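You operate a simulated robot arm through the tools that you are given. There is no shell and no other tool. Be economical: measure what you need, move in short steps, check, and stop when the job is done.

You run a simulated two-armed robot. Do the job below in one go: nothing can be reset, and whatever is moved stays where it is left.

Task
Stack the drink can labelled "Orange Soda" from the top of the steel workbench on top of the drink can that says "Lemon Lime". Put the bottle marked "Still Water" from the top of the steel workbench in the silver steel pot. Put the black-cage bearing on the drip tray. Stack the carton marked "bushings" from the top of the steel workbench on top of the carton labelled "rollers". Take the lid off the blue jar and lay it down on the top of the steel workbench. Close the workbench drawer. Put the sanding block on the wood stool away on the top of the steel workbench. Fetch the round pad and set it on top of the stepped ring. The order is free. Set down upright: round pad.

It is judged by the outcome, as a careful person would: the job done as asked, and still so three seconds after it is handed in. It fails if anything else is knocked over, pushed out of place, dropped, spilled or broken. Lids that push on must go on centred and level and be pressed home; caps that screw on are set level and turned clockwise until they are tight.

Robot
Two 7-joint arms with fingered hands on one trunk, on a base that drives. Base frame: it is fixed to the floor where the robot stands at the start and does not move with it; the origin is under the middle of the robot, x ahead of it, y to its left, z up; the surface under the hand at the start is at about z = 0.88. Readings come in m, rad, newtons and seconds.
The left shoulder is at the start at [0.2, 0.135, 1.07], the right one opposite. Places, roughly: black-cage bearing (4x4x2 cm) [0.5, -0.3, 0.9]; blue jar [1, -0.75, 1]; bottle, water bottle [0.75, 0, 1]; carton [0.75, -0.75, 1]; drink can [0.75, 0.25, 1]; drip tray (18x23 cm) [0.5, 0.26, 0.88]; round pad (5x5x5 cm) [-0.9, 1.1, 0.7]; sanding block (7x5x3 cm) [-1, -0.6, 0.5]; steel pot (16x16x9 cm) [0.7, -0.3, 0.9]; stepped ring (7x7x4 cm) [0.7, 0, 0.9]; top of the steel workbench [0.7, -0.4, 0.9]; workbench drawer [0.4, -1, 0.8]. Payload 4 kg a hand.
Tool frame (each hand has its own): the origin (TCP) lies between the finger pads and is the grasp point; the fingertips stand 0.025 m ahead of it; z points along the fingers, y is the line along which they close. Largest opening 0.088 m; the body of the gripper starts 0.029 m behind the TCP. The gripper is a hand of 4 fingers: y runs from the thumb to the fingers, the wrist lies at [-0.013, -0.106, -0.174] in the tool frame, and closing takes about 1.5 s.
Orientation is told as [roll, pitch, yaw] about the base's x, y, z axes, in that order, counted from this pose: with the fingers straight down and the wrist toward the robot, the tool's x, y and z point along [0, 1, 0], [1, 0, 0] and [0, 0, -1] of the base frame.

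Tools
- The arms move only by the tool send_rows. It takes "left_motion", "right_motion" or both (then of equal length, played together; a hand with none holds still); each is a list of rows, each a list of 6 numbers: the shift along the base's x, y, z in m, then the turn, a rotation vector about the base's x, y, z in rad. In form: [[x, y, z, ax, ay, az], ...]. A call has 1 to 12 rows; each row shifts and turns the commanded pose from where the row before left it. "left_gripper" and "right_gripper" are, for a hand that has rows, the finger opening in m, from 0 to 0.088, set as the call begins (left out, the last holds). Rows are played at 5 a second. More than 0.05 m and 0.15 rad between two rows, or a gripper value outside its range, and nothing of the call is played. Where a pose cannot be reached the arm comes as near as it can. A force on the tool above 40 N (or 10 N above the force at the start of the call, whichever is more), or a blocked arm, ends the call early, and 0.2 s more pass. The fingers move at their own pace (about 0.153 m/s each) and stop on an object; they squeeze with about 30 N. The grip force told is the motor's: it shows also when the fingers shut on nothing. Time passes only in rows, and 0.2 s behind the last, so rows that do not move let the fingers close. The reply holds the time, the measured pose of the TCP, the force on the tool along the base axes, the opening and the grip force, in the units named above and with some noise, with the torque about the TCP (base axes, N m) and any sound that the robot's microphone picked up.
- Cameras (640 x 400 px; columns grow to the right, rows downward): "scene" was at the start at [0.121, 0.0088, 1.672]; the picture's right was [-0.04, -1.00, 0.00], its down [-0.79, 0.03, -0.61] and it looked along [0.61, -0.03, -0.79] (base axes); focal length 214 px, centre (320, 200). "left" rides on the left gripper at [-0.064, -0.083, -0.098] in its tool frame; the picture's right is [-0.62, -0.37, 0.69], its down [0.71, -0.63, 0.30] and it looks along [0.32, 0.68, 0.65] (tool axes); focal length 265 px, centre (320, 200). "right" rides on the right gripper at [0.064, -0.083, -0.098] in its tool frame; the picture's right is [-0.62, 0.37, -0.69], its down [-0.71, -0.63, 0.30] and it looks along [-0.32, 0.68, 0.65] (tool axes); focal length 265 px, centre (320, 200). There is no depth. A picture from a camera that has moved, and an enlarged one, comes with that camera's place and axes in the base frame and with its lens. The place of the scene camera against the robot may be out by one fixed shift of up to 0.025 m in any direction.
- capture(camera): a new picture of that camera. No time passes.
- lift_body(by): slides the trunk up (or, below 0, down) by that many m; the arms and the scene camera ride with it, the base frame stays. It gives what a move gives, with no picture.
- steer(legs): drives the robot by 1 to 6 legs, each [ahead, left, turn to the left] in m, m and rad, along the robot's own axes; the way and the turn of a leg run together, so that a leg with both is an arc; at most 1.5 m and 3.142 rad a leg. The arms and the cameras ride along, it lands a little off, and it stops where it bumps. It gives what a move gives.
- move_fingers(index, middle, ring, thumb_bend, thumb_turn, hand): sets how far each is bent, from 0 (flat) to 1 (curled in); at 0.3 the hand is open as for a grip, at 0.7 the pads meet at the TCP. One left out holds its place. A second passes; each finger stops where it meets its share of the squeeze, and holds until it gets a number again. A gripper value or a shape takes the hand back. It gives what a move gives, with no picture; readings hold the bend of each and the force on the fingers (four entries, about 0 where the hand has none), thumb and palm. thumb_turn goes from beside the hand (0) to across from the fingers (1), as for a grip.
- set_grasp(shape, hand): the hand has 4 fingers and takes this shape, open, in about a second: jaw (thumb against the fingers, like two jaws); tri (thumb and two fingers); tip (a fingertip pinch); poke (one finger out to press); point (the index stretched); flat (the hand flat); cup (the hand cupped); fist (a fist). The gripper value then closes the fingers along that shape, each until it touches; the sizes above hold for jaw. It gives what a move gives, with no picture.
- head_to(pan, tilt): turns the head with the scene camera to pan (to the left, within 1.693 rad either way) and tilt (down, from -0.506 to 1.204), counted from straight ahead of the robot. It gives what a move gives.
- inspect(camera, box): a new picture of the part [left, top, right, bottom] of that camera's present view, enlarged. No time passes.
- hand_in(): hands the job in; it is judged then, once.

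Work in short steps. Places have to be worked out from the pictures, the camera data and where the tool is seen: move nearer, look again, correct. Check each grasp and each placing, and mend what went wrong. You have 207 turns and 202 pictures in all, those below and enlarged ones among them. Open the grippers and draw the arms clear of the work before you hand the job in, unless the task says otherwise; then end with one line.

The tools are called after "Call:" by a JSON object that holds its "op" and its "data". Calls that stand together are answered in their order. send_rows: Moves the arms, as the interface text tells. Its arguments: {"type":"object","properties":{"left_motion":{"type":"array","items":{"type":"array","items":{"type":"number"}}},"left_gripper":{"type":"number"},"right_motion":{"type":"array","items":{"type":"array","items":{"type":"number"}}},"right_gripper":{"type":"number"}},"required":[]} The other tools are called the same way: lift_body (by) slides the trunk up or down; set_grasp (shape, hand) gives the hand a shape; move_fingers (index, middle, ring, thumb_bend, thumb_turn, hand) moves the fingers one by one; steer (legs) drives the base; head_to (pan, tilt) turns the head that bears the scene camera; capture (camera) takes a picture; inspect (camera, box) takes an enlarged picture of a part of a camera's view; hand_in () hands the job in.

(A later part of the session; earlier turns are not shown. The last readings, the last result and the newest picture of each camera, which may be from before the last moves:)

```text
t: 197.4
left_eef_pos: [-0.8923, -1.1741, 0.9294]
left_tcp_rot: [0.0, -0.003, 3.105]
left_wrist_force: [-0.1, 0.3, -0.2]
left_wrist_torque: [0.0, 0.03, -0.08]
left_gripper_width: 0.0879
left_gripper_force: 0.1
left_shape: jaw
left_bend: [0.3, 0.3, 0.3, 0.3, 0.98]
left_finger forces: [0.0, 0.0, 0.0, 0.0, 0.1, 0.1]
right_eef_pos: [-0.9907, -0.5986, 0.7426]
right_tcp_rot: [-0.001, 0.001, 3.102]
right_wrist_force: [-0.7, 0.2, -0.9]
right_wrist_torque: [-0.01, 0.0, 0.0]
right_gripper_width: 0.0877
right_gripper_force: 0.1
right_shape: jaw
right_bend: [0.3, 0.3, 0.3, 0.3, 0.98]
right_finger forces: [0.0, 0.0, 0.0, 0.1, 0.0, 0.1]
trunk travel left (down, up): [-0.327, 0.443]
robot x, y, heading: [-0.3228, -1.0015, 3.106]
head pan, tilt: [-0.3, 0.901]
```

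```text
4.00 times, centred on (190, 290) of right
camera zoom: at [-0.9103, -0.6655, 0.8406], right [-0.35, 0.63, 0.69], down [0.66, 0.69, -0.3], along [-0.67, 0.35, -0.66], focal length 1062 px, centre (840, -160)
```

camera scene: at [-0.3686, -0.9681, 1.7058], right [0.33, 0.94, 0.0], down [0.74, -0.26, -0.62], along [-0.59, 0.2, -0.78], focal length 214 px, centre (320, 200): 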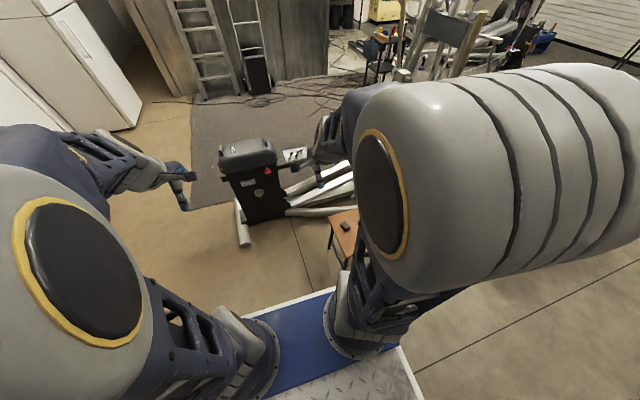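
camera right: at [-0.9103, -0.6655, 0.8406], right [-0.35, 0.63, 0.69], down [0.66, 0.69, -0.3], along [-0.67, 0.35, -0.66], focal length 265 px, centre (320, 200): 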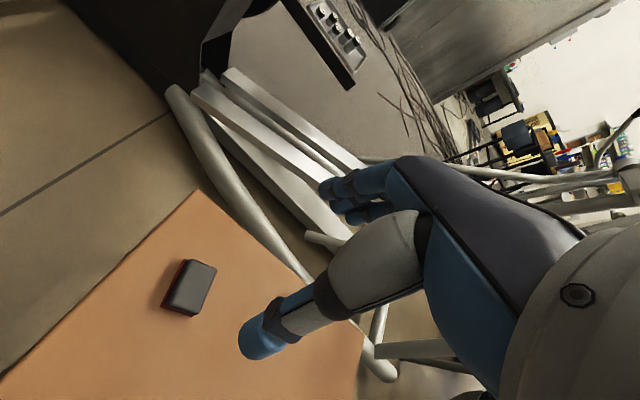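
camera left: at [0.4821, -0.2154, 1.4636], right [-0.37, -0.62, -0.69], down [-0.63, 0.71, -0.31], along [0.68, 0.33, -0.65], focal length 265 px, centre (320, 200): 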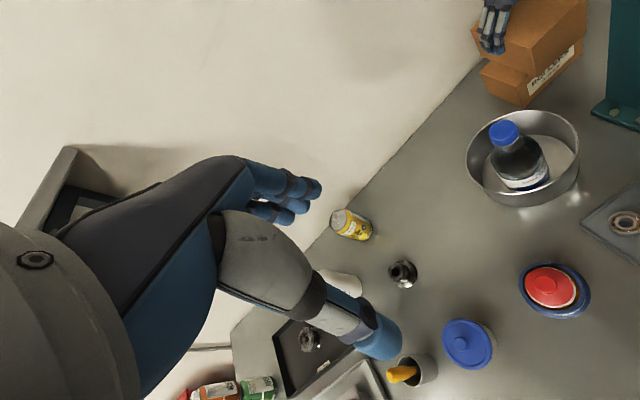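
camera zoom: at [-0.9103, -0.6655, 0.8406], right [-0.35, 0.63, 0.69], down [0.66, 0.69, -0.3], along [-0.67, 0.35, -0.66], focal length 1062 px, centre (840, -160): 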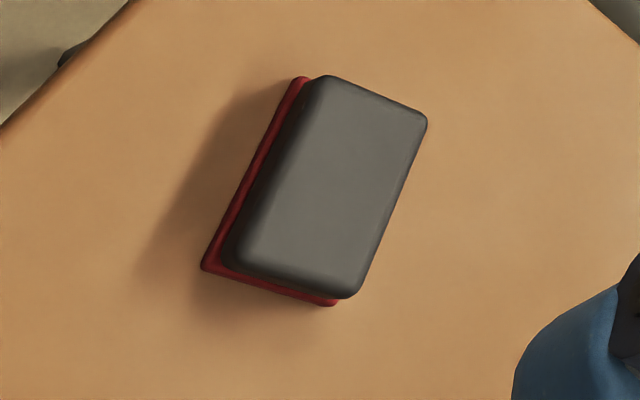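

Block: centre (-1.028, -0.554), long side along (0.97, 0.25), 5 cm side across. Rotate the hand to yaw ≈ 1.876 and centre above it, then lower the trunk 0.2 m.

Call:
{"op": "send_rows", "data": {"right_motion": [[-0.007, 0.009, 0, 0, 0, -0.136], [-0.006, 0.007, 0, 0, 0, -0.136], [-0.006, 0.007, 0, 0, 0, -0.136], [-0.006, 0.007, 0, 0, 0, -0.136], [-0.006, 0.007, 0, 0, 0, -0.136], [-0.006, 0.008, 0, 0, 0, -0.136], [0, 0, 0, 0, 0, -0.136], [0, 0, 0, 0, 0, -0.136], [0, 0, 0, 0, 0, -0.138], [0, 0, 0, 0, 0, 0]]}}

Call:
{"op": "lift_body", "data": {"by": -0.2}}

Call:
{"op": "capture", "data": {"camera": "right"}}

```text
t: 199.6
left_eef_pos: [-0.892, -1.1748, 0.9289]
left_tcp_rot: [-0.001, -0.003, 3.106]
left_wrist_force: [0.0, -0.5, -0.1]
left_wrist_torque: [-0.01, 0.01, -0.01]
left_gripper_width: 0.0879
left_gripper_force: 0.2
left_shape: jaw
left_bend: [0.3, 0.3, 0.3, 0.3, 0.98]
left_finger forces: [0.0, 0.0, 0.0, 0.0, 0.0, 0.1]
right_eef_pos: [-1.0289, -0.5547, 0.7419]
right_tcp_rot: [0.001, 0.002, 1.876]
right_wrist_force: [0.8, -0.1, 0.1]
right_wrist_torque: [-0.01, 0.01, -0.01]
right_gripper_width: 0.0876
right_gripper_force: 0.1
right_shape: jaw
right_bend: [0.3, 0.3, 0.3, 0.3, 0.98]
right_finger forces: [0.0, 0.0, 0.0, 0.0, 0.0, 0.0]
trunk travel left (down, up): [-0.327, 0.443]
robot x, y, heading: [-0.3234, -1.0046, 3.104]
head pan, tilt: [-0.3, 0.901]
```

```text
t: 201.8
left_eef_pos: [-0.8912, -1.1735, 0.7293]
left_tcp_rot: [0.001, -0.002, 3.106]
left_wrist_force: [-0.5, -0.5, 0.1]
left_wrist_torque: [0.01, 0.0, 0.02]
left_gripper_width: 0.0881
left_gripper_force: 0.1
left_shape: jaw
left_bend: [0.3, 0.3, 0.3, 0.3, 0.98]
left_finger forces: [0.0, 0.0, 0.0, 0.0, 0.0, 0.0]
right_eef_pos: [-1.029, -0.5554, 0.5431]
right_tcp_rot: [0.001, 0.001, 1.876]
right_wrist_force: [-0.4, 0.3, -0.2]
right_wrist_torque: [0.01, 0.0, -0.01]
right_gripper_width: 0.0877
right_gripper_force: 0.1
right_shape: jaw
right_bend: [0.3, 0.3, 0.3, 0.3, 0.98]
right_finger forces: [0.1, 0.1, 0.0, 0.0, 0.0, 0.0]
trunk travel left (down, up): [-0.127, 0.643]
robot x, y, heading: [-0.3258, -1.0027, 3.108]
head pan, tilt: [-0.3, 0.901]
```

```text
57 pictures are left
camera right: at [-1.0647, -0.6522, 0.64], right [0.48, 0.54, 0.69], down [0.87, -0.39, -0.3], along [0.1, 0.75, -0.66], focal length 265 px, centre (320, 200)
```

right: 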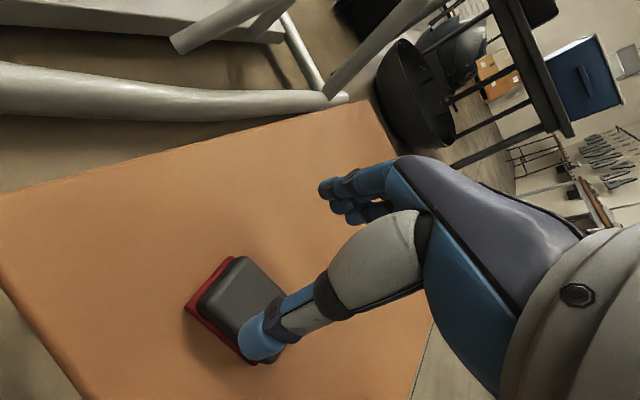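

Close-range triangulation revises the block: centre (-1.012, -0.571), top z≈0.465. Correct and descend to 0.49, then look.

Call:
{"op": "send_rows", "data": {"right_motion": [[0.017, -0.0155, -0.02, 0, 0, 0], [0, 0, -0.02, 0, 0, 0], [0, 0, -0.013, 0, 0, 0], [0, 0, 0, 0, 0, 0]], "right_gripper": 0.08}}

Call:
{"op": "capture", "data": {"camera": "right"}}

```text
t: 202.8
left_eef_pos: [-0.8918, -1.1733, 0.7289]
left_tcp_rot: [0.0, -0.004, 3.107]
left_wrist_force: [-0.2, 0.0, -0.1]
left_wrist_torque: [-0.02, 0.0, 0.0]
left_gripper_width: 0.0879
left_gripper_force: 0.1
left_shape: jaw
left_bend: [0.3, 0.3, 0.3, 0.3, 0.98]
left_finger forces: [0.1, 0.1, 0.0, 0.0, 0.1, 0.0]
right_eef_pos: [-1.0131, -0.5689, 0.4892]
right_tcp_rot: [0.0, 0.003, 1.876]
right_wrist_force: [0.0, 0.1, 0.8]
right_wrist_torque: [0.02, 0.0, 0.01]
right_gripper_width: 0.0804
right_gripper_force: 0.0
right_shape: jaw
right_bend: [0.31, 0.31, 0.3, 0.31, 0.98]
right_finger forces: [0.0, 0.0, 0.0, 0.0, 0.1, 0.0]
trunk travel left (down, up): [-0.127, 0.643]
robot x, y, heading: [-0.329, -1.0042, 3.107]
head pan, tilt: [-0.3, 0.901]
```

```text
56 pictures are left
camera right: at [-1.0488, -0.6671, 0.5871], right [0.48, 0.54, 0.69], down [0.87, -0.39, -0.3], along [0.1, 0.75, -0.66], focal length 265 px, centre (320, 200)
```

right: 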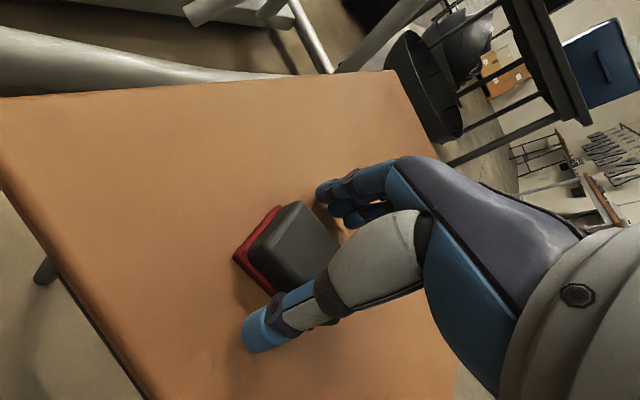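

Aligned. Descend to 0.467 and close.

Call:
{"op": "send_rows", "data": {"right_motion": [[-0.003, 0.002, -0.012, 0, 0, 0], [0, 0, -0.01, 0, 0, 0], [0, 0, 0, 0, 0, 0]]}}

Call:
{"op": "send_rows", "data": {"right_motion": [[0, 0, 0, 0, 0, 0], [0, 0, 0, 0, 0, 0], [0, 0, 0, 0, 0, 0], [0, 0, 0, 0, 0, 0], [0, 0, 0, 0, 0, 0], [0, 0, 0, 0, 0, 0], [0, 0, 0, 0, 0, 0], [0, 0, 0, 0, 0, 0]], "right_gripper": 0.02}}

Call:
{"op": "send_rows", "data": {"right_motion": [[0, 0, 0.02, 0, 0, 0], [0, 0, 0.03, 0, 0, 0], [0, 0, 0.03, 0, 0, 0], [0, 0, 0, 0, 0, 0]]}}

Call:
{"op": "capture", "data": {"camera": "right"}}

```text
t: 203.3
left_eef_pos: [-0.8913, -1.1738, 0.7284]
left_tcp_rot: [0.0, -0.003, 3.106]
left_wrist_force: [-0.8, -0.6, 0.2]
left_wrist_torque: [0.05, -0.01, -0.01]
left_gripper_width: 0.088
left_gripper_force: 0.0
left_shape: jaw
left_bend: [0.3, 0.3, 0.3, 0.3, 0.98]
left_finger forces: [0.1, 0.0, 0.0, 0.0, 0.1, 0.1]
right_eef_pos: [-1.018, -0.5632, 0.4843]
right_tcp_rot: [0.011, -0.016, 1.877]
right_wrist_force: [5.1, -3.6, 17.8]
right_wrist_torque: [0.59, 0.0, -0.19]
right_gripper_width: 0.0789
right_gripper_force: 0.1
right_shape: jaw
right_bend: [0.31, 0.32, 0.3, 0.3, 0.98]
right_finger forces: [0.4, 15.9, 0.0, 0.1, 1.4, 0.1]
trunk travel left (down, up): [-0.127, 0.643]
robot x, y, heading: [-0.3261, -1.006, 3.109]
head pan, tilt: [-0.3, 0.901]
stopped in row 2 (right hand): the force on the tool passed its limit at 50 N (the readings are from after the stop); the commanded pose is now the measured one
```

```text
t: 203.8
left_eef_pos: [-0.8923, -1.1741, 0.7295]
left_tcp_rot: [-0.001, -0.001, 3.106]
left_wrist_force: [0.3, 0.6, -1.0]
left_wrist_torque: [-0.05, -0.03, 0.0]
left_gripper_width: 0.0878
left_gripper_force: 0.0
left_shape: jaw
left_bend: [0.3, 0.3, 0.3, 0.3, 0.98]
left_finger forces: [0.0, 0.1, 0.0, 0.1, 0.1, 0.0]
right_eef_pos: [-1.0208, -0.5677, 0.4853]
right_tcp_rot: [0.017, -0.016, 1.883]
right_wrist_force: [1.8, -3.9, 17.3]
right_wrist_torque: [-0.61, -0.23, 0.1]
right_gripper_width: 0.0373
right_gripper_force: 29.4
right_shape: jaw
right_bend: [0.75, 0.54, 0.53, 0.68, 1.0]
right_finger forces: [13.3, 8.0, 3.7, 0.0, 41.9, 0.0]
trunk travel left (down, up): [-0.127, 0.643]
robot x, y, heading: [-0.3268, -1.0021, 3.103]
head pan, tilt: [-0.3, 0.901]
stopped in row 2 (right hand): the force on the tool passed its limit at 44 N (the readings are from after the stop); the commanded pose is now the measured one
```

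```text
t: 204.8
left_eef_pos: [-0.891, -1.1741, 0.7298]
left_tcp_rot: [0.001, -0.002, 3.106]
left_wrist_force: [0.0, -0.4, 0.3]
left_wrist_torque: [-0.02, 0.0, -0.01]
left_gripper_width: 0.0877
left_gripper_force: 0.1
left_shape: jaw
left_bend: [0.3, 0.3, 0.3, 0.3, 0.98]
left_finger forces: [0.0, 0.1, 0.0, 0.0, 0.0, 0.1]
right_eef_pos: [-1.019, -0.5678, 0.565]
right_tcp_rot: [0.015, -0.01, 1.879]
right_wrist_force: [-0.3, -0.3, -1.0]
right_wrist_torque: [0.01, 0.0, 0.01]
right_gripper_width: 0.0368
right_gripper_force: 29.7
right_shape: jaw
right_bend: [0.74, 0.54, 0.54, 0.68, 1.0]
right_finger forces: [16.3, 7.9, 3.3, 0.0, 27.5, 0.0]
trunk travel left (down, up): [-0.127, 0.643]
robot x, y, heading: [-0.3273, -1.0033, 3.107]
head pan, tilt: [-0.3, 0.901]
```

```text
55 pictures are left
camera right: at [-1.0528, -0.6658, 0.6618], right [0.49, 0.54, 0.69], down [0.87, -0.38, -0.32], along [0.09, 0.75, -0.65], focal length 265 px, centre (320, 200)
```

right: 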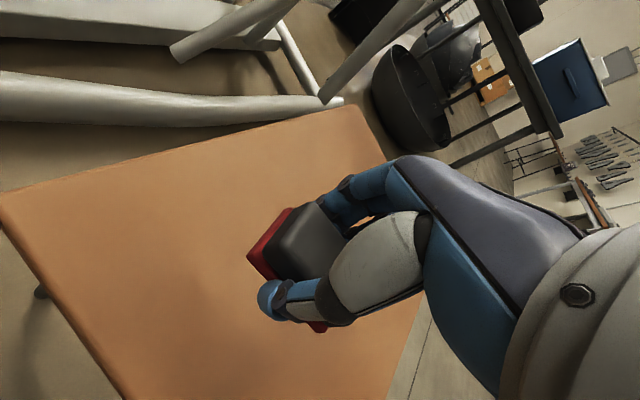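

Block is held (tips had met the stool at TCP 0.484). Raise the trunk, then drive toward the table with the round pad (world +y), keeping the block in the right hand.

Call:
{"op": "lift_body", "data": {"by": 0.58}}

Call:
{"op": "steer", "data": {"legs": [[-0.08, 0, 0.03], [0, -1.4, 0]]}}

Call:
{"op": "head_to", "data": {"pan": -0.5, "tilt": 0.8}}

Call:
{"op": "capture", "data": {"camera": "scene"}}

Call:
{"op": "capture", "data": {"camera": "right"}}

```text
refused: 0.58 is not a number from -0.4 to 0.4
```

```text
t: 211.0
left_eef_pos: [-0.793, 0.0299, 0.7291]
left_tcp_rot: [-0.002, -0.003, 3.119]
left_wrist_force: [0.2, -1.4, -0.1]
left_wrist_torque: [-0.01, 0.04, -0.01]
left_gripper_width: 0.0878
left_gripper_force: 0.0
left_shape: jaw
left_bend: [0.3, 0.3, 0.3, 0.3, 0.98]
left_finger forces: [0.0, 0.1, 0.0, 0.0, 0.0, 0.1]
right_eef_pos: [-0.9294, 0.6288, 0.5614]
right_tcp_rot: [0.013, 0.001, 1.902]
right_wrist_force: [0.0, -0.8, -0.4]
right_wrist_torque: [0.02, -0.03, -0.01]
right_gripper_width: 0.0368
right_gripper_force: 30.4
right_shape: jaw
right_bend: [0.74, 0.54, 0.54, 0.69, 0.99]
right_finger forces: [16.1, 8.0, 3.4, 0.1, 27.5, 0.0]
trunk travel left (down, up): [-0.127, 0.643]
robot x, y, heading: [-0.2296, 0.2095, 3.119]
head pan, tilt: [-0.3, 0.901]
stopped in leg 2: the force on the tool passed its limit at 92 N (the readings are from after the stop); the commanded pose is now the measured one
```

```text
t: 211.8
left_eef_pos: [-0.793, 0.0312, 0.7306]
left_tcp_rot: [0.0, -0.003, 3.119]
left_wrist_force: [0.5, 0.2, 0.2]
left_wrist_torque: [-0.03, 0.0, 0.03]
left_gripper_width: 0.0876
left_gripper_force: 0.1
left_shape: jaw
left_bend: [0.3, 0.3, 0.3, 0.3, 0.98]
left_finger forces: [0.0, 0.0, 0.1, 0.0, 0.0, 0.0]
right_eef_pos: [-0.9285, 0.6279, 0.5617]
right_tcp_rot: [0.013, 0.0, 1.901]
right_wrist_force: [0.5, -0.8, -1.0]
right_wrist_torque: [0.01, -0.01, 0.0]
right_gripper_width: 0.0368
right_gripper_force: 30.0
right_shape: jaw
right_bend: [0.74, 0.54, 0.54, 0.69, 0.99]
right_finger forces: [16.1, 7.9, 3.4, 0.0, 27.5, 0.1]
trunk travel left (down, up): [-0.127, 0.643]
robot x, y, heading: [-0.2301, 0.2094, 3.122]
head pan, tilt: [-0.499, 0.799]
```

```text
54 pictures are left
camera scene: at [-0.3727, 0.2615, 1.1336], right [0.5, 0.87, 0.0], down [0.62, -0.36, -0.7], along [-0.6, 0.35, -0.72], focal length 214 px, centre (320, 200)
```

scene: 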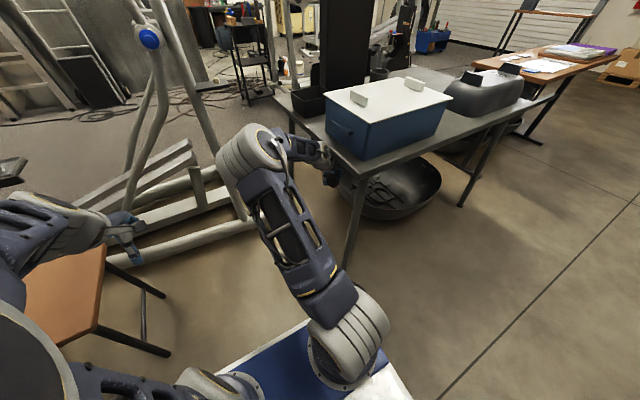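

```text
53 pictures are left
camera right: at [-0.9618, 0.5302, 0.6588], right [0.47, 0.55, 0.69], down [0.88, -0.37, -0.31], along [0.08, 0.75, -0.66], focal length 265 px, centre (320, 200)
```

right: 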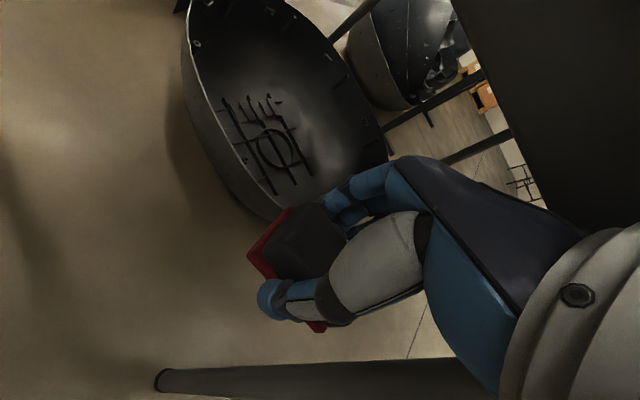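

The trunk raise was refused, so the low right hand bumped the table; nothing seems displaced. Back away first, then raise the trunk in two steps.

Call:
{"op": "steer", "data": {"legs": [[0, 0.3, 0]]}}

Call:
{"op": "lift_body", "data": {"by": 0.38}}

Call:
{"op": "lift_body", "data": {"by": 0.2}}

Call:
{"op": "capture", "data": {"camera": "scene"}}

```text
t: 213.8
left_eef_pos: [-0.7991, -0.2729, 0.7297]
left_tcp_rot: [-0.001, -0.003, 3.123]
left_wrist_force: [0.5, 0.2, -0.4]
left_wrist_torque: [-0.03, -0.04, -0.01]
left_gripper_width: 0.088
left_gripper_force: 0.0
left_shape: jaw
left_bend: [0.3, 0.3, 0.3, 0.3, 0.98]
left_finger forces: [0.0, 0.0, 0.0, 0.0, 0.0, 0.0]
right_eef_pos: [-0.9368, 0.3244, 0.5598]
right_tcp_rot: [0.013, 0.0, 1.902]
right_wrist_force: [-0.2, 0.0, -1.2]
right_wrist_torque: [0.04, 0.0, 0.01]
right_gripper_width: 0.0368
right_gripper_force: 30.5
right_shape: jaw
right_bend: [0.74, 0.54, 0.54, 0.69, 0.99]
right_finger forces: [16.2, 7.9, 3.4, 0.0, 27.5, 0.0]
trunk travel left (down, up): [-0.127, 0.643]
robot x, y, heading: [-0.2397, -0.0899, 3.126]
head pan, tilt: [-0.499, 0.799]
```

```text
t: 217.5
left_eef_pos: [-0.7998, -0.2732, 1.1099]
left_tcp_rot: [-0.001, 0.0, 3.121]
left_wrist_force: [0.8, -0.9, -0.2]
left_wrist_torque: [0.03, 0.0, 0.03]
left_gripper_width: 0.0877
left_gripper_force: 0.1
left_shape: jaw
left_bend: [0.3, 0.3, 0.3, 0.3, 0.98]
left_finger forces: [0.1, 0.0, 0.1, 0.1, 0.0, 0.0]
right_eef_pos: [-0.9365, 0.3244, 0.9409]
right_tcp_rot: [0.011, 0.0, 1.903]
right_wrist_force: [-0.7, -0.1, -0.7]
right_wrist_torque: [0.0, -0.01, 0.01]
right_gripper_width: 0.0368
right_gripper_force: 29.8
right_shape: jaw
right_bend: [0.74, 0.54, 0.54, 0.69, 0.99]
right_finger forces: [16.1, 7.9, 3.5, 0.0, 27.5, 0.1]
trunk travel left (down, up): [-0.507, 0.263]
robot x, y, heading: [-0.2371, -0.0964, 3.121]
head pan, tilt: [-0.499, 0.799]
```

```text
t: 219.7
left_eef_pos: [-0.7989, -0.2723, 1.309]
left_tcp_rot: [0.0, -0.001, 3.122]
left_wrist_force: [0.2, 0.6, 0.1]
left_wrist_torque: [-0.03, 0.03, -0.02]
left_gripper_width: 0.0879
left_gripper_force: 0.1
left_shape: jaw
left_bend: [0.3, 0.3, 0.3, 0.3, 0.98]
left_finger forces: [0.1, 0.1, 0.0, 0.1, 0.0, 0.1]
right_eef_pos: [-0.9367, 0.3253, 1.1399]
right_tcp_rot: [0.011, -0.001, 1.903]
right_wrist_force: [0.1, 0.0, -0.8]
right_wrist_torque: [0.03, 0.02, -0.01]
right_gripper_width: 0.0372
right_gripper_force: 30.0
right_shape: jaw
right_bend: [0.74, 0.54, 0.54, 0.69, 0.99]
right_finger forces: [16.1, 7.8, 3.6, 0.0, 27.4, 0.0]
trunk travel left (down, up): [-0.707, 0.063]
robot x, y, heading: [-0.236, -0.0946, 3.119]
head pan, tilt: [-0.499, 0.799]
```

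```text
52 pictures are left
camera scene: at [-0.3797, -0.0409, 1.7136], right [0.5, 0.87, 0.0], down [0.62, -0.36, -0.7], along [-0.6, 0.35, -0.72], focal length 214 px, centre (320, 200)
```

scene: 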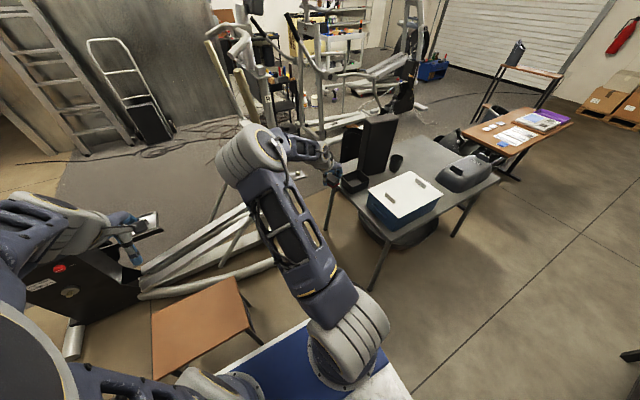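

Everything stands. Zoom on the table to find the round pad.

Call:
{"op": "inspect", "data": {"camera": "scene", "box": [320, 100, 580, 260]}}

```text
2.46 times, centred on (450, 180) of scene
camera zoom: at [-0.3797, -0.0409, 1.7136], right [0.5, 0.87, 0.0], down [0.62, -0.36, -0.7], along [-0.6, 0.35, -0.72], focal length 528 px, centre (0, 249)
```

zoom: 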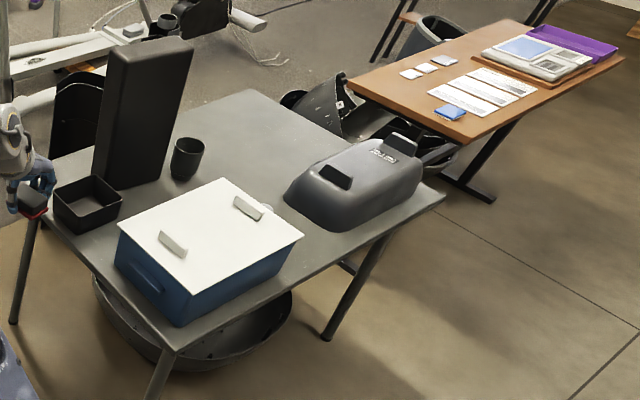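

The spot (-0.9, 1.1) is hidden behind the blue/white box. I retract and raise the right hand (with the block), and drive along to y≈1.2 to see it.

Call:
{"op": "send_rows", "data": {"right_motion": [[0.03, 0, 0.03, 0, 0, 0], [0.03, 0, 0.03, 0, 0, 0], [0.03, 0, 0.03, 0, 0, 0], [0.03, 0, 0.03, 0, 0, 0], [0.03, 0, 0, 0, 0, 0]]}}

Call:
{"op": "steer", "data": {"legs": [[0, -1.4, 0.02]]}}

Call:
{"op": "head_to", "data": {"pan": 0.1, "tilt": 0.85}}

Call:
{"op": "capture", "data": {"camera": "scene"}}

Call:
{"op": "capture", "data": {"camera": "left"}}

```text
t: 220.9
left_eef_pos: [-0.7997, -0.2725, 1.3101]
left_tcp_rot: [0.0, -0.001, 3.12]
left_wrist_force: [0.7, 0.1, -0.5]
left_wrist_torque: [-0.01, -0.03, -0.02]
left_gripper_width: 0.0878
left_gripper_force: 0.2
left_shape: jaw
left_bend: [0.3, 0.3, 0.3, 0.3, 0.98]
left_finger forces: [0.0, 0.0, 0.0, 0.1, 0.0, 0.1]
right_eef_pos: [-0.785, 0.3235, 1.2616]
right_tcp_rot: [0.014, 0.002, 1.903]
right_wrist_force: [0.1, 0.9, 0.4]
right_wrist_torque: [-0.01, 0.01, -0.04]
right_gripper_width: 0.0368
right_gripper_force: 30.2
right_shape: jaw
right_bend: [0.74, 0.54, 0.54, 0.69, 0.99]
right_finger forces: [16.1, 7.8, 3.4, 0.1, 27.4, 0.0]
trunk travel left (down, up): [-0.707, 0.063]
robot x, y, heading: [-0.2303, -0.0938, 3.124]
head pan, tilt: [-0.499, 0.799]
```

```text
t: 227.9
left_eef_pos: [-0.7675, 1.1446, 1.3099]
left_tcp_rot: [0.0, -0.002, 3.119]
left_wrist_force: [-0.1, 0.4, 0.0]
left_wrist_torque: [-0.01, 0.03, 0.0]
left_gripper_width: 0.0878
left_gripper_force: 0.2
left_shape: jaw
left_bend: [0.3, 0.3, 0.3, 0.3, 0.98]
left_finger forces: [0.0, 0.0, 0.0, 0.1, 0.0, 0.0]
right_eef_pos: [-0.7522, 1.7428, 1.2625]
right_tcp_rot: [0.012, 0.001, 1.9]
right_wrist_force: [-0.7, 0.2, -0.9]
right_wrist_torque: [-0.04, 0.04, -0.03]
right_gripper_width: 0.0366
right_gripper_force: 29.8
right_shape: jaw
right_bend: [0.74, 0.54, 0.54, 0.69, 0.99]
right_finger forces: [16.1, 7.7, 3.6, 0.0, 27.4, 0.0]
trunk travel left (down, up): [-0.707, 0.063]
robot x, y, heading: [-0.2066, 1.3208, 3.118]
head pan, tilt: [-0.499, 0.799]
```

```text
t: 228.9
left_eef_pos: [-0.768, 1.1434, 1.3088]
left_tcp_rot: [0.0, -0.002, 3.12]
left_wrist_force: [0.3, 0.7, -0.5]
left_wrist_torque: [-0.02, 0.03, 0.01]
left_gripper_width: 0.088
left_gripper_force: 0.1
left_shape: jaw
left_bend: [0.3, 0.3, 0.3, 0.3, 0.98]
left_finger forces: [0.0, 0.0, 0.0, 0.0, 0.1, 0.1]
right_eef_pos: [-0.7513, 1.743, 1.2617]
right_tcp_rot: [0.014, 0.0, 1.9]
right_wrist_force: [-0.2, 0.5, -0.1]
right_wrist_torque: [0.03, -0.02, 0.01]
right_gripper_width: 0.0366
right_gripper_force: 29.8
right_shape: jaw
right_bend: [0.74, 0.54, 0.54, 0.69, 0.99]
right_finger forces: [16.0, 7.8, 3.5, 0.1, 27.4, 0.1]
trunk travel left (down, up): [-0.707, 0.063]
robot x, y, heading: [-0.2024, 1.3198, 3.118]
head pan, tilt: [0.099, 0.85]
```

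```text
50 pictures are left
camera scene: at [-0.3561, 1.3294, 1.7096], right [-0.08, 1.0, 0.0], down [0.75, 0.06, -0.66], along [-0.66, -0.05, -0.75], focal length 214 px, centre (320, 200)
```

scene: 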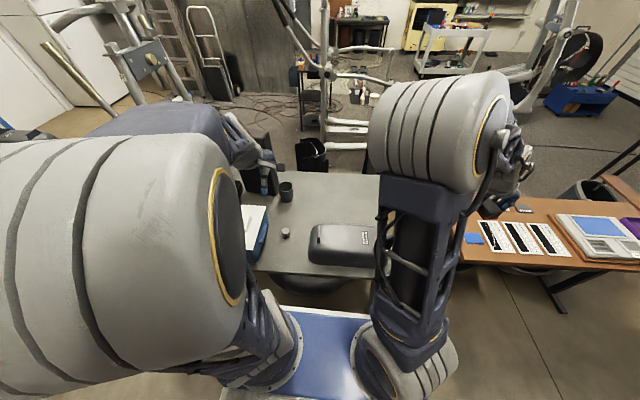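

```text
49 pictures are left
camera left: at [-0.6831, 1.207, 1.4061], right [0.38, 0.61, -0.69], down [0.61, -0.73, -0.31], along [-0.69, -0.31, -0.65], focal length 265 px, centre (320, 200)
```

left: 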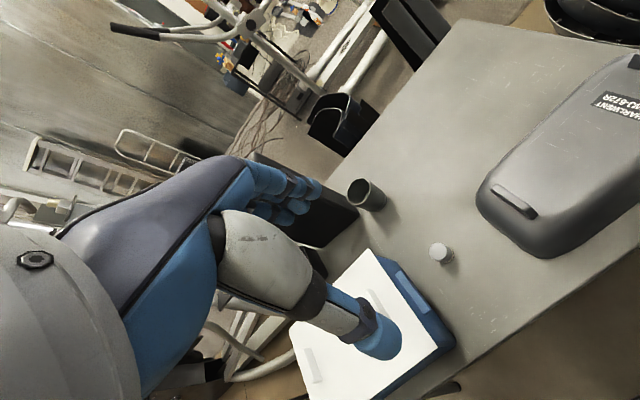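

Found the round pad: small cylinder near (-0.94, 1.095). Zoom in to see its shape, then move the left hand above it.

Call:
{"op": "inspect", "data": {"camera": "left", "box": [410, 220, 480, 280]}}

Call:
{"op": "send_rows", "data": {"left_motion": [[-0.03, -0.005, -0.04, 0, 0, 0], [-0.03, -0.005, -0.04, 0, 0, 0], [-0.03, -0.008, -0.038, 0, 0, 0], [-0.03, -0.01, -0.038, 0, 0, 0], [-0.03, -0.01, -0.038, 0, 0, 0], [-0.02, -0.01, -0.04, 0, 0, 0], [0, 0, -0.045, 0, 0, 0], [0, 0, -0.045, 0, 0, 0], [0, 0, 0, 0, 0, 0]]}}

Call:
{"op": "capture", "data": {"camera": "left"}}

```text
6.67 times, centred on (445, 250) of left
camera zoom: at [-0.6831, 1.207, 1.4061], right [0.38, 0.61, -0.69], down [0.61, -0.73, -0.31], along [-0.69, -0.31, -0.65], focal length 1769 px, centre (-513, -133)
```

zoom: 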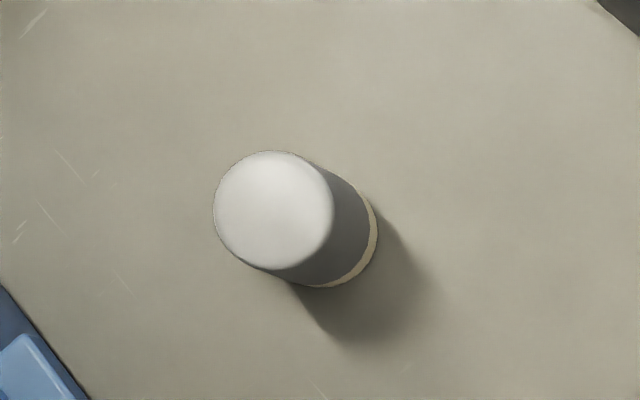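

```text
refused: row 1 steps farther than a row can; nothing moved
```

```text
47 pictures are left
camera left: at [-0.6831, 1.207, 1.4061], right [0.38, 0.61, -0.69], down [0.61, -0.73, -0.31], along [-0.69, -0.31, -0.65], focal length 265 px, centre (320, 200)
```

left: 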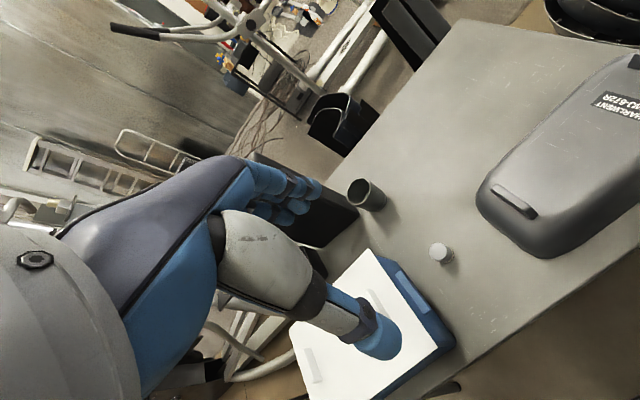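

Call:
{"op": "send_rows", "data": {"left_motion": [[-0.028, -0.008, -0.038, 0, 0, 0], [-0.028, -0.008, -0.038, 0, 0, 0], [-0.028, -0.008, -0.038, 0, 0, 0], [-0.028, -0.008, -0.038, 0, 0, 0], [-0.028, -0.008, -0.038, 0, 0, 0], [-0.028, -0.008, -0.038, 0, 0, 0], [0, 0, -0.045, 0, 0, 0], [0, 0, -0.045, 0, 0, 0], [0, 0, 0, 0, 0, 0]]}}

Call:
{"op": "capture", "data": {"camera": "left"}}

```text
t: 230.9
left_eef_pos: [-0.937, 1.095, 0.9894]
left_tcp_rot: [-0.001, -0.001, 3.118]
left_wrist_force: [0.5, -0.3, 0.4]
left_wrist_torque: [0.01, 0.02, -0.04]
left_gripper_width: 0.0878
left_gripper_force: 0.1
left_shape: jaw
left_bend: [0.3, 0.3, 0.3, 0.3, 0.98]
left_finger forces: [0.1, 0.0, 0.0, 0.1, 0.0, 0.0]
right_eef_pos: [-0.7529, 1.7419, 1.2608]
right_tcp_rot: [0.013, 0.0, 1.901]
right_wrist_force: [-0.9, -0.4, -0.6]
right_wrist_torque: [0.0, 0.01, -0.03]
right_gripper_width: 0.0369
right_gripper_force: 30.3
right_shape: jaw
right_bend: [0.74, 0.54, 0.54, 0.69, 0.99]
right_finger forces: [16.2, 7.7, 3.5, 0.1, 27.5, 0.0]
trunk travel left (down, up): [-0.707, 0.063]
robot x, y, heading: [-0.2061, 1.324, 3.118]
head pan, tilt: [0.099, 0.85]
```

```text
46 pictures are left
camera left: at [-0.8513, 1.158, 1.086], right [0.38, 0.61, -0.69], down [0.61, -0.73, -0.31], along [-0.69, -0.31, -0.65], focal length 265 px, centre (320, 200)
```

left: 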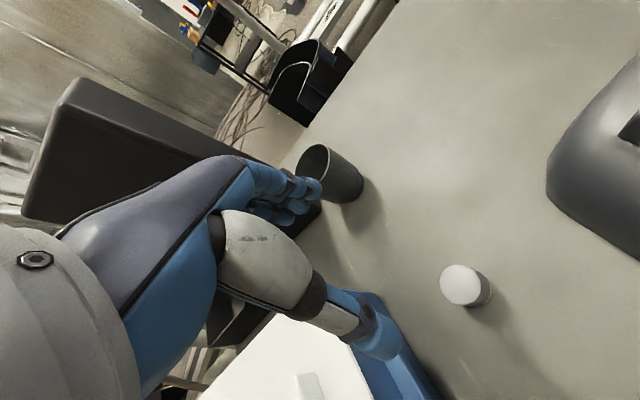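

Pad ≈ (-0.94, 1.091). Descend to ~0.86 and refine.

Call:
{"op": "send_rows", "data": {"left_motion": [[-0.003, -0.004, -0.045, 0, 0, 0], [0, 0, -0.045, 0, 0, 0], [0, 0, -0.035, 0, 0, 0], [0, 0, 0, 0, 0, 0]], "left_gripper": 0.075}}

Call:
{"op": "capture", "data": {"camera": "left"}}

```text
t: 231.9
left_eef_pos: [-0.9389, 1.0909, 0.8652]
left_tcp_rot: [0.001, -0.002, 3.12]
left_wrist_force: [-0.2, 0.1, 0.3]
left_wrist_torque: [0.04, 0.01, 0.0]
left_gripper_width: 0.0752
left_gripper_force: 0.0
left_shape: jaw
left_bend: [0.28, 0.33, 0.3, 0.43, 0.98]
left_finger forces: [0.1, 0.0, 0.0, 0.0, 0.0, 0.0]
right_eef_pos: [-0.7525, 1.7422, 1.2612]
right_tcp_rot: [0.013, 0.0, 1.901]
right_wrist_force: [-1.1, -0.1, -0.4]
right_wrist_torque: [0.01, 0.04, 0.01]
right_gripper_width: 0.0367
right_gripper_force: 29.9
right_shape: jaw
right_bend: [0.74, 0.54, 0.54, 0.69, 0.99]
right_finger forces: [16.1, 7.9, 3.5, 0.0, 27.4, 0.0]
trunk travel left (down, up): [-0.707, 0.063]
robot x, y, heading: [-0.2096, 1.3193, 3.117]
head pan, tilt: [0.099, 0.85]
```

```text
45 pictures are left
camera left: at [-0.8547, 1.1536, 0.9625], right [0.38, 0.61, -0.69], down [0.61, -0.73, -0.31], along [-0.69, -0.31, -0.65], focal length 265 px, centre (320, 200)
```

left: 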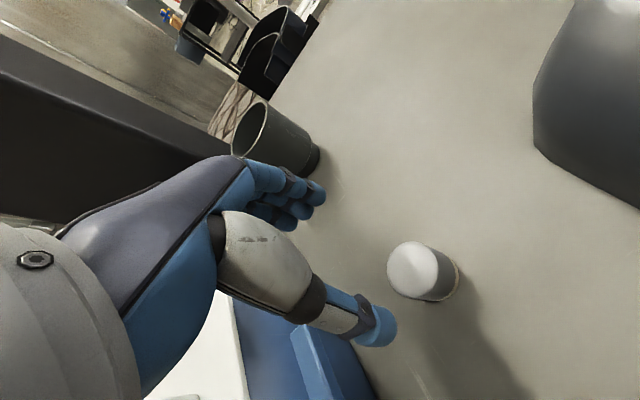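

Pad refined: (-0.934, 1.095), top z≈0.768. Shift and descend to 0.757.

Call:
{"op": "send_rows", "data": {"left_motion": [[0.005, 0.004, -0.035, 0, 0, 0], [0, 0, -0.03, 0, 0, 0], [0, 0, -0.02, 0, 0, 0], [0, 0, 0, 0, 0, 0]]}}

Call:
{"op": "capture", "data": {"camera": "left"}}

```text
t: 232.9
left_eef_pos: [-0.935, 1.0971, 0.7802]
left_tcp_rot: [0.001, -0.001, 3.119]
left_wrist_force: [-0.5, 0.9, 0.7]
left_wrist_torque: [0.0, 0.02, 0.02]
left_gripper_width: 0.075
left_gripper_force: 0.1
left_shape: jaw
left_bend: [0.28, 0.33, 0.3, 0.43, 0.98]
left_finger forces: [0.1, 0.0, 0.0, 0.1, 0.1, 0.0]
right_eef_pos: [-0.7524, 1.7424, 1.2631]
right_tcp_rot: [0.012, 0.0, 1.9]
right_wrist_force: [0.2, 0.3, -0.8]
right_wrist_torque: [-0.02, -0.01, 0.03]
right_gripper_width: 0.0371
right_gripper_force: 30.1
right_shape: jaw
right_bend: [0.74, 0.54, 0.54, 0.69, 0.99]
right_finger forces: [16.1, 7.8, 3.5, 0.0, 27.4, 0.0]
trunk travel left (down, up): [-0.707, 0.063]
robot x, y, heading: [-0.2057, 1.3214, 3.119]
head pan, tilt: [0.099, 0.85]
```

```text
44 pictures are left
camera left: at [-0.8495, 1.1597, 0.8772], right [0.38, 0.61, -0.69], down [0.61, -0.73, -0.3], along [-0.69, -0.31, -0.65], focal length 265 px, centre (320, 200)
```

left: 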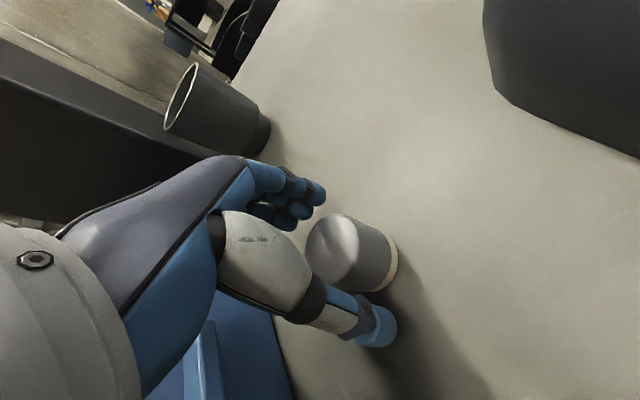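

Centred within 2 mm. Descend 2 cm and close.

Call:
{"op": "send_rows", "data": {"left_motion": [[0.001, 0.001, -0.012, 0, 0, 0], [0, 0, -0.01, 0, 0, 0], [0, 0, 0, 0, 0, 0]]}}

Call:
{"op": "send_rows", "data": {"left_motion": [[0, 0, 0, 0, 0, 0], [0, 0, 0, 0, 0, 0], [0, 0, 0, 0, 0, 0], [0, 0, 0, 0, 0, 0], [0, 0, 0, 0, 0, 0], [0, 0, 0, 0, 0, 0], [0, 0, 0, 0, 0, 0], [0, 0, 0, 0, 0, 0]], "left_gripper": 0.02}}

Call:
{"op": "send_rows", "data": {"left_motion": [[0, 0, 0.02, 0, 0, 0], [0, 0, 0.03, 0, 0, 0], [0, 0, 0.045, 0, 0, 0], [0, 0, 0, 0, 0, 0]]}}

Call:
{"op": "capture", "data": {"camera": "left"}}

```text
t: 233.7
left_eef_pos: [-0.9333, 1.0974, 0.7591]
left_tcp_rot: [-0.001, -0.002, 3.117]
left_wrist_force: [0.2, 0.0, 0.3]
left_wrist_torque: [-0.01, 0.01, -0.01]
left_gripper_width: 0.0754
left_gripper_force: 0.0
left_shape: jaw
left_bend: [0.28, 0.33, 0.3, 0.43, 0.98]
left_finger forces: [0.0, 0.1, 0.0, 0.1, 0.0, 0.0]
right_eef_pos: [-0.7539, 1.7414, 1.2621]
right_tcp_rot: [0.012, 0.0, 1.902]
right_wrist_force: [-0.4, 0.6, -1.8]
right_wrist_torque: [0.02, -0.02, 0.01]
right_gripper_width: 0.0366
right_gripper_force: 30.1
right_shape: jaw
right_bend: [0.74, 0.54, 0.54, 0.69, 0.99]
right_finger forces: [16.1, 7.8, 3.5, 0.1, 27.3, 0.0]
trunk travel left (down, up): [-0.707, 0.063]
robot x, y, heading: [-0.2095, 1.3191, 3.118]
head pan, tilt: [0.099, 0.85]
```

```text
t: 235.5
left_eef_pos: [-0.9349, 1.0975, 0.7583]
left_tcp_rot: [0.0, -0.001, 3.118]
left_wrist_force: [0.2, -0.3, 0.0]
left_wrist_torque: [0.0, 0.0, 0.02]
left_gripper_width: 0.0343
left_gripper_force: 29.7
left_shape: jaw
left_bend: [0.74, 0.48, 0.54, 0.73, 1.0]
left_finger forces: [14.7, 9.3, 2.7, 0.0, 26.6, 0.0]
right_eef_pos: [-0.7517, 1.7422, 1.2614]
right_tcp_rot: [0.014, 0.001, 1.901]
right_wrist_force: [-0.1, 0.5, -0.3]
right_wrist_torque: [0.01, -0.02, 0.03]
right_gripper_width: 0.0365
right_gripper_force: 29.6
right_shape: jaw
right_bend: [0.74, 0.54, 0.54, 0.69, 0.99]
right_finger forces: [16.1, 7.8, 3.4, 0.0, 27.4, 0.0]
trunk travel left (down, up): [-0.707, 0.063]
robot x, y, heading: [-0.2046, 1.3209, 3.118]
head pan, tilt: [0.099, 0.85]
```

```text
t: 236.5
left_eef_pos: [-0.9329, 1.0965, 0.8532]
left_tcp_rot: [0.0, -0.001, 3.119]
left_wrist_force: [0.4, 0.1, -0.5]
left_wrist_torque: [0.0, 0.0, -0.01]
left_gripper_width: 0.0343
left_gripper_force: 30.0
left_shape: jaw
left_bend: [0.74, 0.48, 0.54, 0.73, 1.0]
left_finger forces: [14.8, 9.3, 2.8, 0.1, 26.7, 0.1]
right_eef_pos: [-0.7528, 1.7416, 1.2618]
right_tcp_rot: [0.012, 0.001, 1.9]
right_wrist_force: [0.2, 0.4, -0.7]
right_wrist_torque: [0.0, 0.0, 0.0]
right_gripper_width: 0.0366
right_gripper_force: 29.8
right_shape: jaw
right_bend: [0.74, 0.54, 0.54, 0.69, 0.99]
right_finger forces: [16.0, 7.8, 3.5, 0.0, 27.5, 0.0]
trunk travel left (down, up): [-0.707, 0.063]
robot x, y, heading: [-0.208, 1.3224, 3.12]
head pan, tilt: [0.099, 0.85]
```

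```text
43 pictures are left
camera left: at [-0.8486, 1.1595, 0.9503], right [0.38, 0.61, -0.69], down [0.61, -0.73, -0.31], along [-0.69, -0.31, -0.65], focal length 265 px, centre (320, 200)
```

left: 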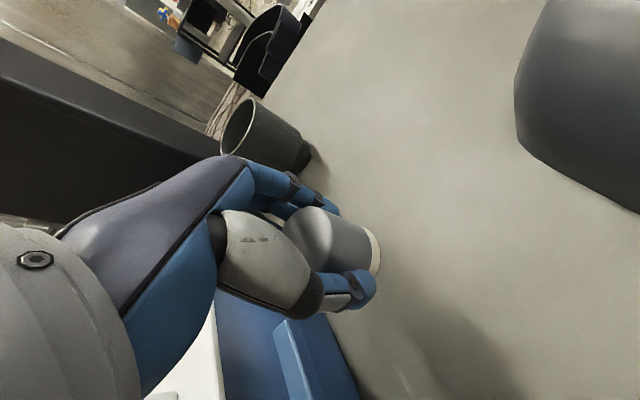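

Pad is held upright. Raise and retract the left hand, strafe back to y≈0.05, and turn to face the bench.

Call:
{"op": "send_rows", "data": {"left_motion": [[0, 0, 0.045, 0, 0, 0], [0, 0, 0.045, 0, 0, 0], [0.02, 0, 0.045, 0, 0, 0], [0.02, 0, 0.045, 0, 0, 0], [0.02, 0, 0.045, 0, 0, 0], [0.02, 0, 0.045, 0, 0, 0], [0.02, 0, 0.045, 0, 0, 0], [0.02, 0, 0.045, 0, 0, 0], [0.03, 0, 0.03, 0, 0, 0]]}}

Call:
{"op": "steer", "data": {"legs": [[0, 1.3, 0.02], [0, 0, 3.13]]}}

Call:
{"op": "head_to", "data": {"pan": 0.0, "tilt": 0.9}}

Call:
{"op": "capture", "data": {"camera": "scene"}}

```text
t: 238.5
left_eef_pos: [-0.7832, 1.1078, 1.2436]
left_tcp_rot: [-0.001, 0.003, 3.093]
left_wrist_force: [1.3, -6.8, 0.3]
left_wrist_torque: [0.38, 0.11, -0.13]
left_gripper_width: 0.034
left_gripper_force: 30.2
left_shape: jaw
left_bend: [0.74, 0.48, 0.55, 0.73, 1.0]
left_finger forces: [14.9, 9.3, 2.9, 0.1, 26.4, 0.0]
right_eef_pos: [-0.7517, 1.7415, 1.2606]
right_tcp_rot: [0.012, 0.0, 1.9]
right_wrist_force: [-0.2, 0.8, -1.1]
right_wrist_torque: [-0.04, -0.01, 0.05]
right_gripper_width: 0.0364
right_gripper_force: 30.1
right_shape: jaw
right_bend: [0.74, 0.54, 0.54, 0.69, 0.99]
right_finger forces: [16.1, 7.8, 3.5, 0.1, 27.5, 0.0]
trunk travel left (down, up): [-0.707, 0.063]
robot x, y, heading: [-0.2042, 1.3226, 3.118]
head pan, tilt: [0.099, 0.85]
```

```text
t: 252.3
left_eef_pos: [0.3396, 0.2856, 1.2438]
left_tcp_rot: [0.0, -0.001, -0.008]
left_wrist_force: [0.4, 0.2, -0.3]
left_wrist_torque: [0.01, 0.01, 0.0]
left_gripper_width: 0.0333
left_gripper_force: 30.3
left_shape: jaw
left_bend: [0.74, 0.48, 0.55, 0.74, 1.0]
left_finger forces: [15.2, 9.2, 2.9, 0.0, 25.6, 0.0]
right_eef_pos: [0.3224, -0.3586, 1.2611]
right_tcp_rot: [0.012, -0.001, -1.225]
right_wrist_force: [-0.8, -0.2, -0.7]
right_wrist_torque: [0.01, 0.04, -0.03]
right_gripper_width: 0.0362
right_gripper_force: 30.6
right_shape: jaw
right_bend: [0.74, 0.54, 0.55, 0.69, 0.99]
right_finger forces: [15.8, 7.6, 3.7, 0.1, 26.8, 0.0]
trunk travel left (down, up): [-0.707, 0.063]
robot x, y, heading: [-0.233, 0.0531, -0.004]
head pan, tilt: [0.099, 0.85]
```

```text
t: 253.0
left_eef_pos: [0.3408, 0.2866, 1.244]
left_tcp_rot: [-0.001, -0.002, -0.007]
left_wrist_force: [0.3, -0.4, 0.2]
left_wrist_torque: [0.01, -0.02, -0.03]
left_gripper_width: 0.0335
left_gripper_force: 30.0
left_shape: jaw
left_bend: [0.74, 0.48, 0.55, 0.74, 1.0]
left_finger forces: [15.2, 9.2, 3.0, 0.1, 25.6, 0.0]
right_eef_pos: [0.3209, -0.3582, 1.2613]
right_tcp_rot: [0.012, 0.0, -1.223]
right_wrist_force: [-0.5, 0.1, -0.6]
right_wrist_torque: [0.01, 0.01, -0.01]
right_gripper_width: 0.0361
right_gripper_force: 30.1
right_shape: jaw
right_bend: [0.74, 0.54, 0.55, 0.69, 0.99]
right_finger forces: [15.7, 7.6, 3.8, 0.0, 26.8, 0.0]
trunk travel left (down, up): [-0.707, 0.063]
robot x, y, heading: [-0.2324, 0.0494, -0.005]
head pan, tilt: [0.0, 0.901]
```

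```text
42 pictures are left
camera scene: at [-0.1111, 0.0632, 1.7058], right [-0.01, -1.0, 0.0], down [-0.78, 0.01, -0.62], along [0.62, 0.0, -0.78], focal length 214 px, centre (320, 200)
```

scene: 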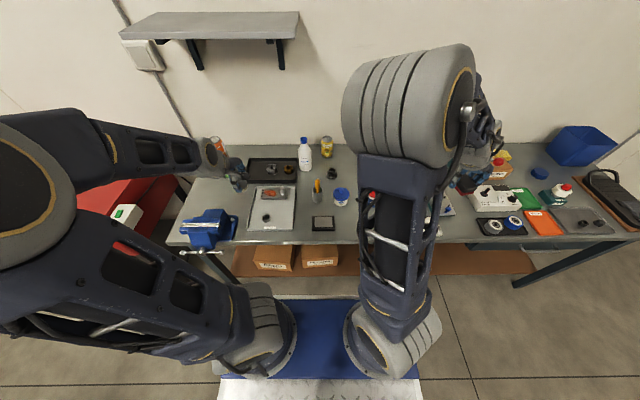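

Both items came along safely. From here the free bench spot (0.435, -0.14) is in good reach for the block. Rotate the right hand to yaw 0 and move above it.

Call:
{"op": "send_rows", "data": {"right_motion": [[0.012, 0.024, -0.01, 0, 0, 0.136], [0.012, 0.024, -0.01, 0, 0, 0.136], [0.012, 0.024, -0.01, 0, 0, 0.136], [0.012, 0.024, -0.01, 0, 0, 0.136], [0.012, 0.024, -0.01, 0, 0, 0.136], [0.012, 0.024, -0.01, 0, 0, 0.136], [0.012, 0.024, -0.01, 0, 0, 0.136], [0.015, 0.025, -0.01, 0, 0, 0.136], [0.015, 0.025, -0.01, 0, 0, 0.136], [0, 0, 0, 0, 0, 0]]}}

Call:
{"op": "capture", "data": {"camera": "right"}}

```text
t: 255.2
left_eef_pos: [0.3396, 0.2847, 1.2434]
left_tcp_rot: [0.0, -0.003, -0.008]
left_wrist_force: [1.0, 0.4, 0.1]
left_wrist_torque: [0.02, 0.01, 0.02]
left_gripper_width: 0.0332
left_gripper_force: 29.6
left_shape: jaw
left_bend: [0.74, 0.48, 0.55, 0.74, 1.0]
left_finger forces: [15.1, 9.1, 3.0, 0.0, 25.6, 0.0]
right_eef_pos: [0.4325, -0.1414, 1.1702]
right_tcp_rot: [0.012, 0.001, 0.001]
right_wrist_force: [-0.4, 0.9, -0.5]
right_wrist_torque: [0.0, 0.0, -0.01]
right_gripper_width: 0.0361
right_gripper_force: 30.5
right_shape: jaw
right_bend: [0.74, 0.54, 0.55, 0.69, 0.99]
right_finger forces: [15.9, 7.7, 3.9, 0.0, 27.0, 0.0]
trunk travel left (down, up): [-0.707, 0.063]
robot x, y, heading: [-0.2342, 0.0527, -0.008]
head pan, tilt: [0.0, 0.901]
```

```text
41 pictures are left
camera right: at [0.3501, -0.0764, 1.2692], right [0.37, -0.63, 0.69], down [-0.63, -0.71, -0.31], along [0.68, -0.32, -0.66], focal length 265 px, centre (320, 200)
```

right: 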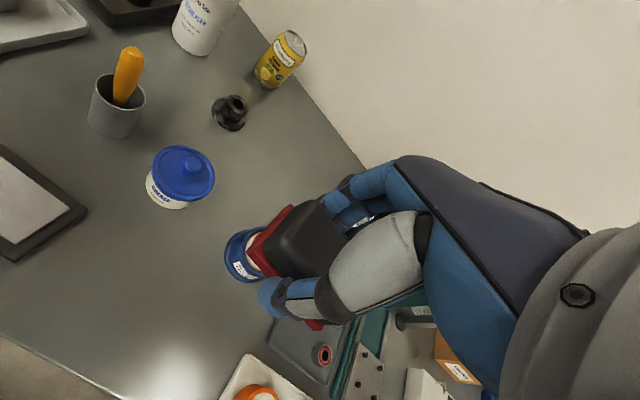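

The spot beneath is free. Lower the block to contact.

Call:
{"op": "send_rows", "data": {"right_motion": [[0, 0, -0.045, -0.012, 0, 0], [0, 0, -0.045, 0, 0, 0], [0, 0, -0.045, 0, 0, 0], [0, 0, -0.045, 0, 0, 0], [0, 0, -0.045, 0, 0, 0], [0, 0, -0.025, 0, 0, 0], [0, 0, 0, 0, 0, 0]]}}

Call:
{"op": "send_rows", "data": {"right_motion": [[0, 0, -0.004, 0, 0, 0], [0, 0, -0.004, 0, 0, 0], [0, 0, -0.003, 0, 0, 0], [0, 0, 0, 0, 0, 0]]}}

Call:
{"op": "inspect", "data": {"camera": "right", "box": [220, 160, 420, 360]}}

```text
t: 256.8
left_eef_pos: [0.3397, 0.2858, 1.2441]
left_tcp_rot: [-0.001, -0.002, -0.009]
left_wrist_force: [1.2, 0.1, -0.5]
left_wrist_torque: [-0.01, 0.02, -0.02]
left_gripper_width: 0.0332
left_gripper_force: 30.0
left_shape: jaw
left_bend: [0.74, 0.48, 0.55, 0.74, 1.0]
left_finger forces: [15.1, 9.2, 3.0, 0.0, 25.6, 0.0]
right_eef_pos: [0.4368, -0.1433, 0.921]
right_tcp_rot: [0.0, 0.0, -0.001]
right_wrist_force: [-0.3, 0.5, -0.3]
right_wrist_torque: [-0.01, 0.02, 0.01]
right_gripper_width: 0.0356
right_gripper_force: 30.1
right_shape: jaw
right_bend: [0.74, 0.54, 0.57, 0.69, 0.99]
right_finger forces: [16.0, 7.5, 3.8, 0.1, 26.9, 0.1]
trunk travel left (down, up): [-0.707, 0.063]
robot x, y, heading: [-0.2321, 0.0502, -0.01]
head pan, tilt: [0.0, 0.901]
```

```text
t: 257.8
left_eef_pos: [0.3396, 0.2871, 1.2444]
left_tcp_rot: [-0.001, -0.003, -0.007]
left_wrist_force: [-0.7, -0.2, -0.1]
left_wrist_torque: [0.01, -0.01, 0.02]
left_gripper_width: 0.0333
left_gripper_force: 30.2
left_shape: jaw
left_bend: [0.74, 0.48, 0.55, 0.74, 1.0]
left_finger forces: [15.1, 9.2, 3.0, 0.0, 25.5, 0.1]
right_eef_pos: [0.4354, -0.1418, 0.9108]
right_tcp_rot: [0.0, 0.0, 0.001]
right_wrist_force: [0.0, 0.5, -0.1]
right_wrist_torque: [0.04, 0.01, 0.02]
right_gripper_width: 0.0359
right_gripper_force: 30.4
right_shape: jaw
right_bend: [0.74, 0.54, 0.57, 0.69, 0.99]
right_finger forces: [16.0, 7.5, 3.8, 0.0, 26.8, 0.0]
trunk travel left (down, up): [-0.707, 0.063]
robot x, y, heading: [-0.2301, 0.0514, -0.006]
head pan, tilt: [0.0, 0.901]
```

```text
2.00 times, centred on (320, 260) of right
camera zoom: at [0.3519, -0.0761, 1.0086], right [0.37, -0.62, 0.69], down [-0.63, -0.71, -0.3], along [0.68, -0.32, -0.65], focal length 531 px, centre (320, 80)
```

zoom: 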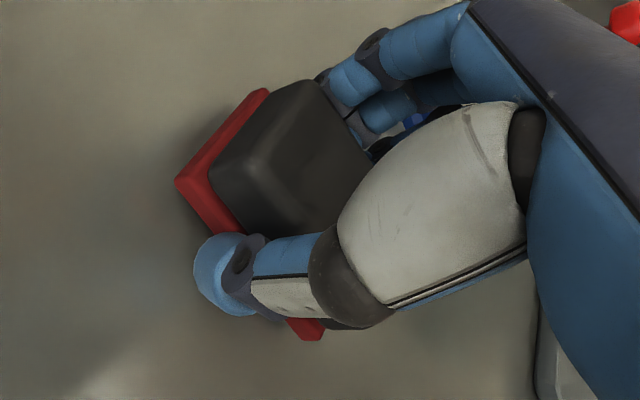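

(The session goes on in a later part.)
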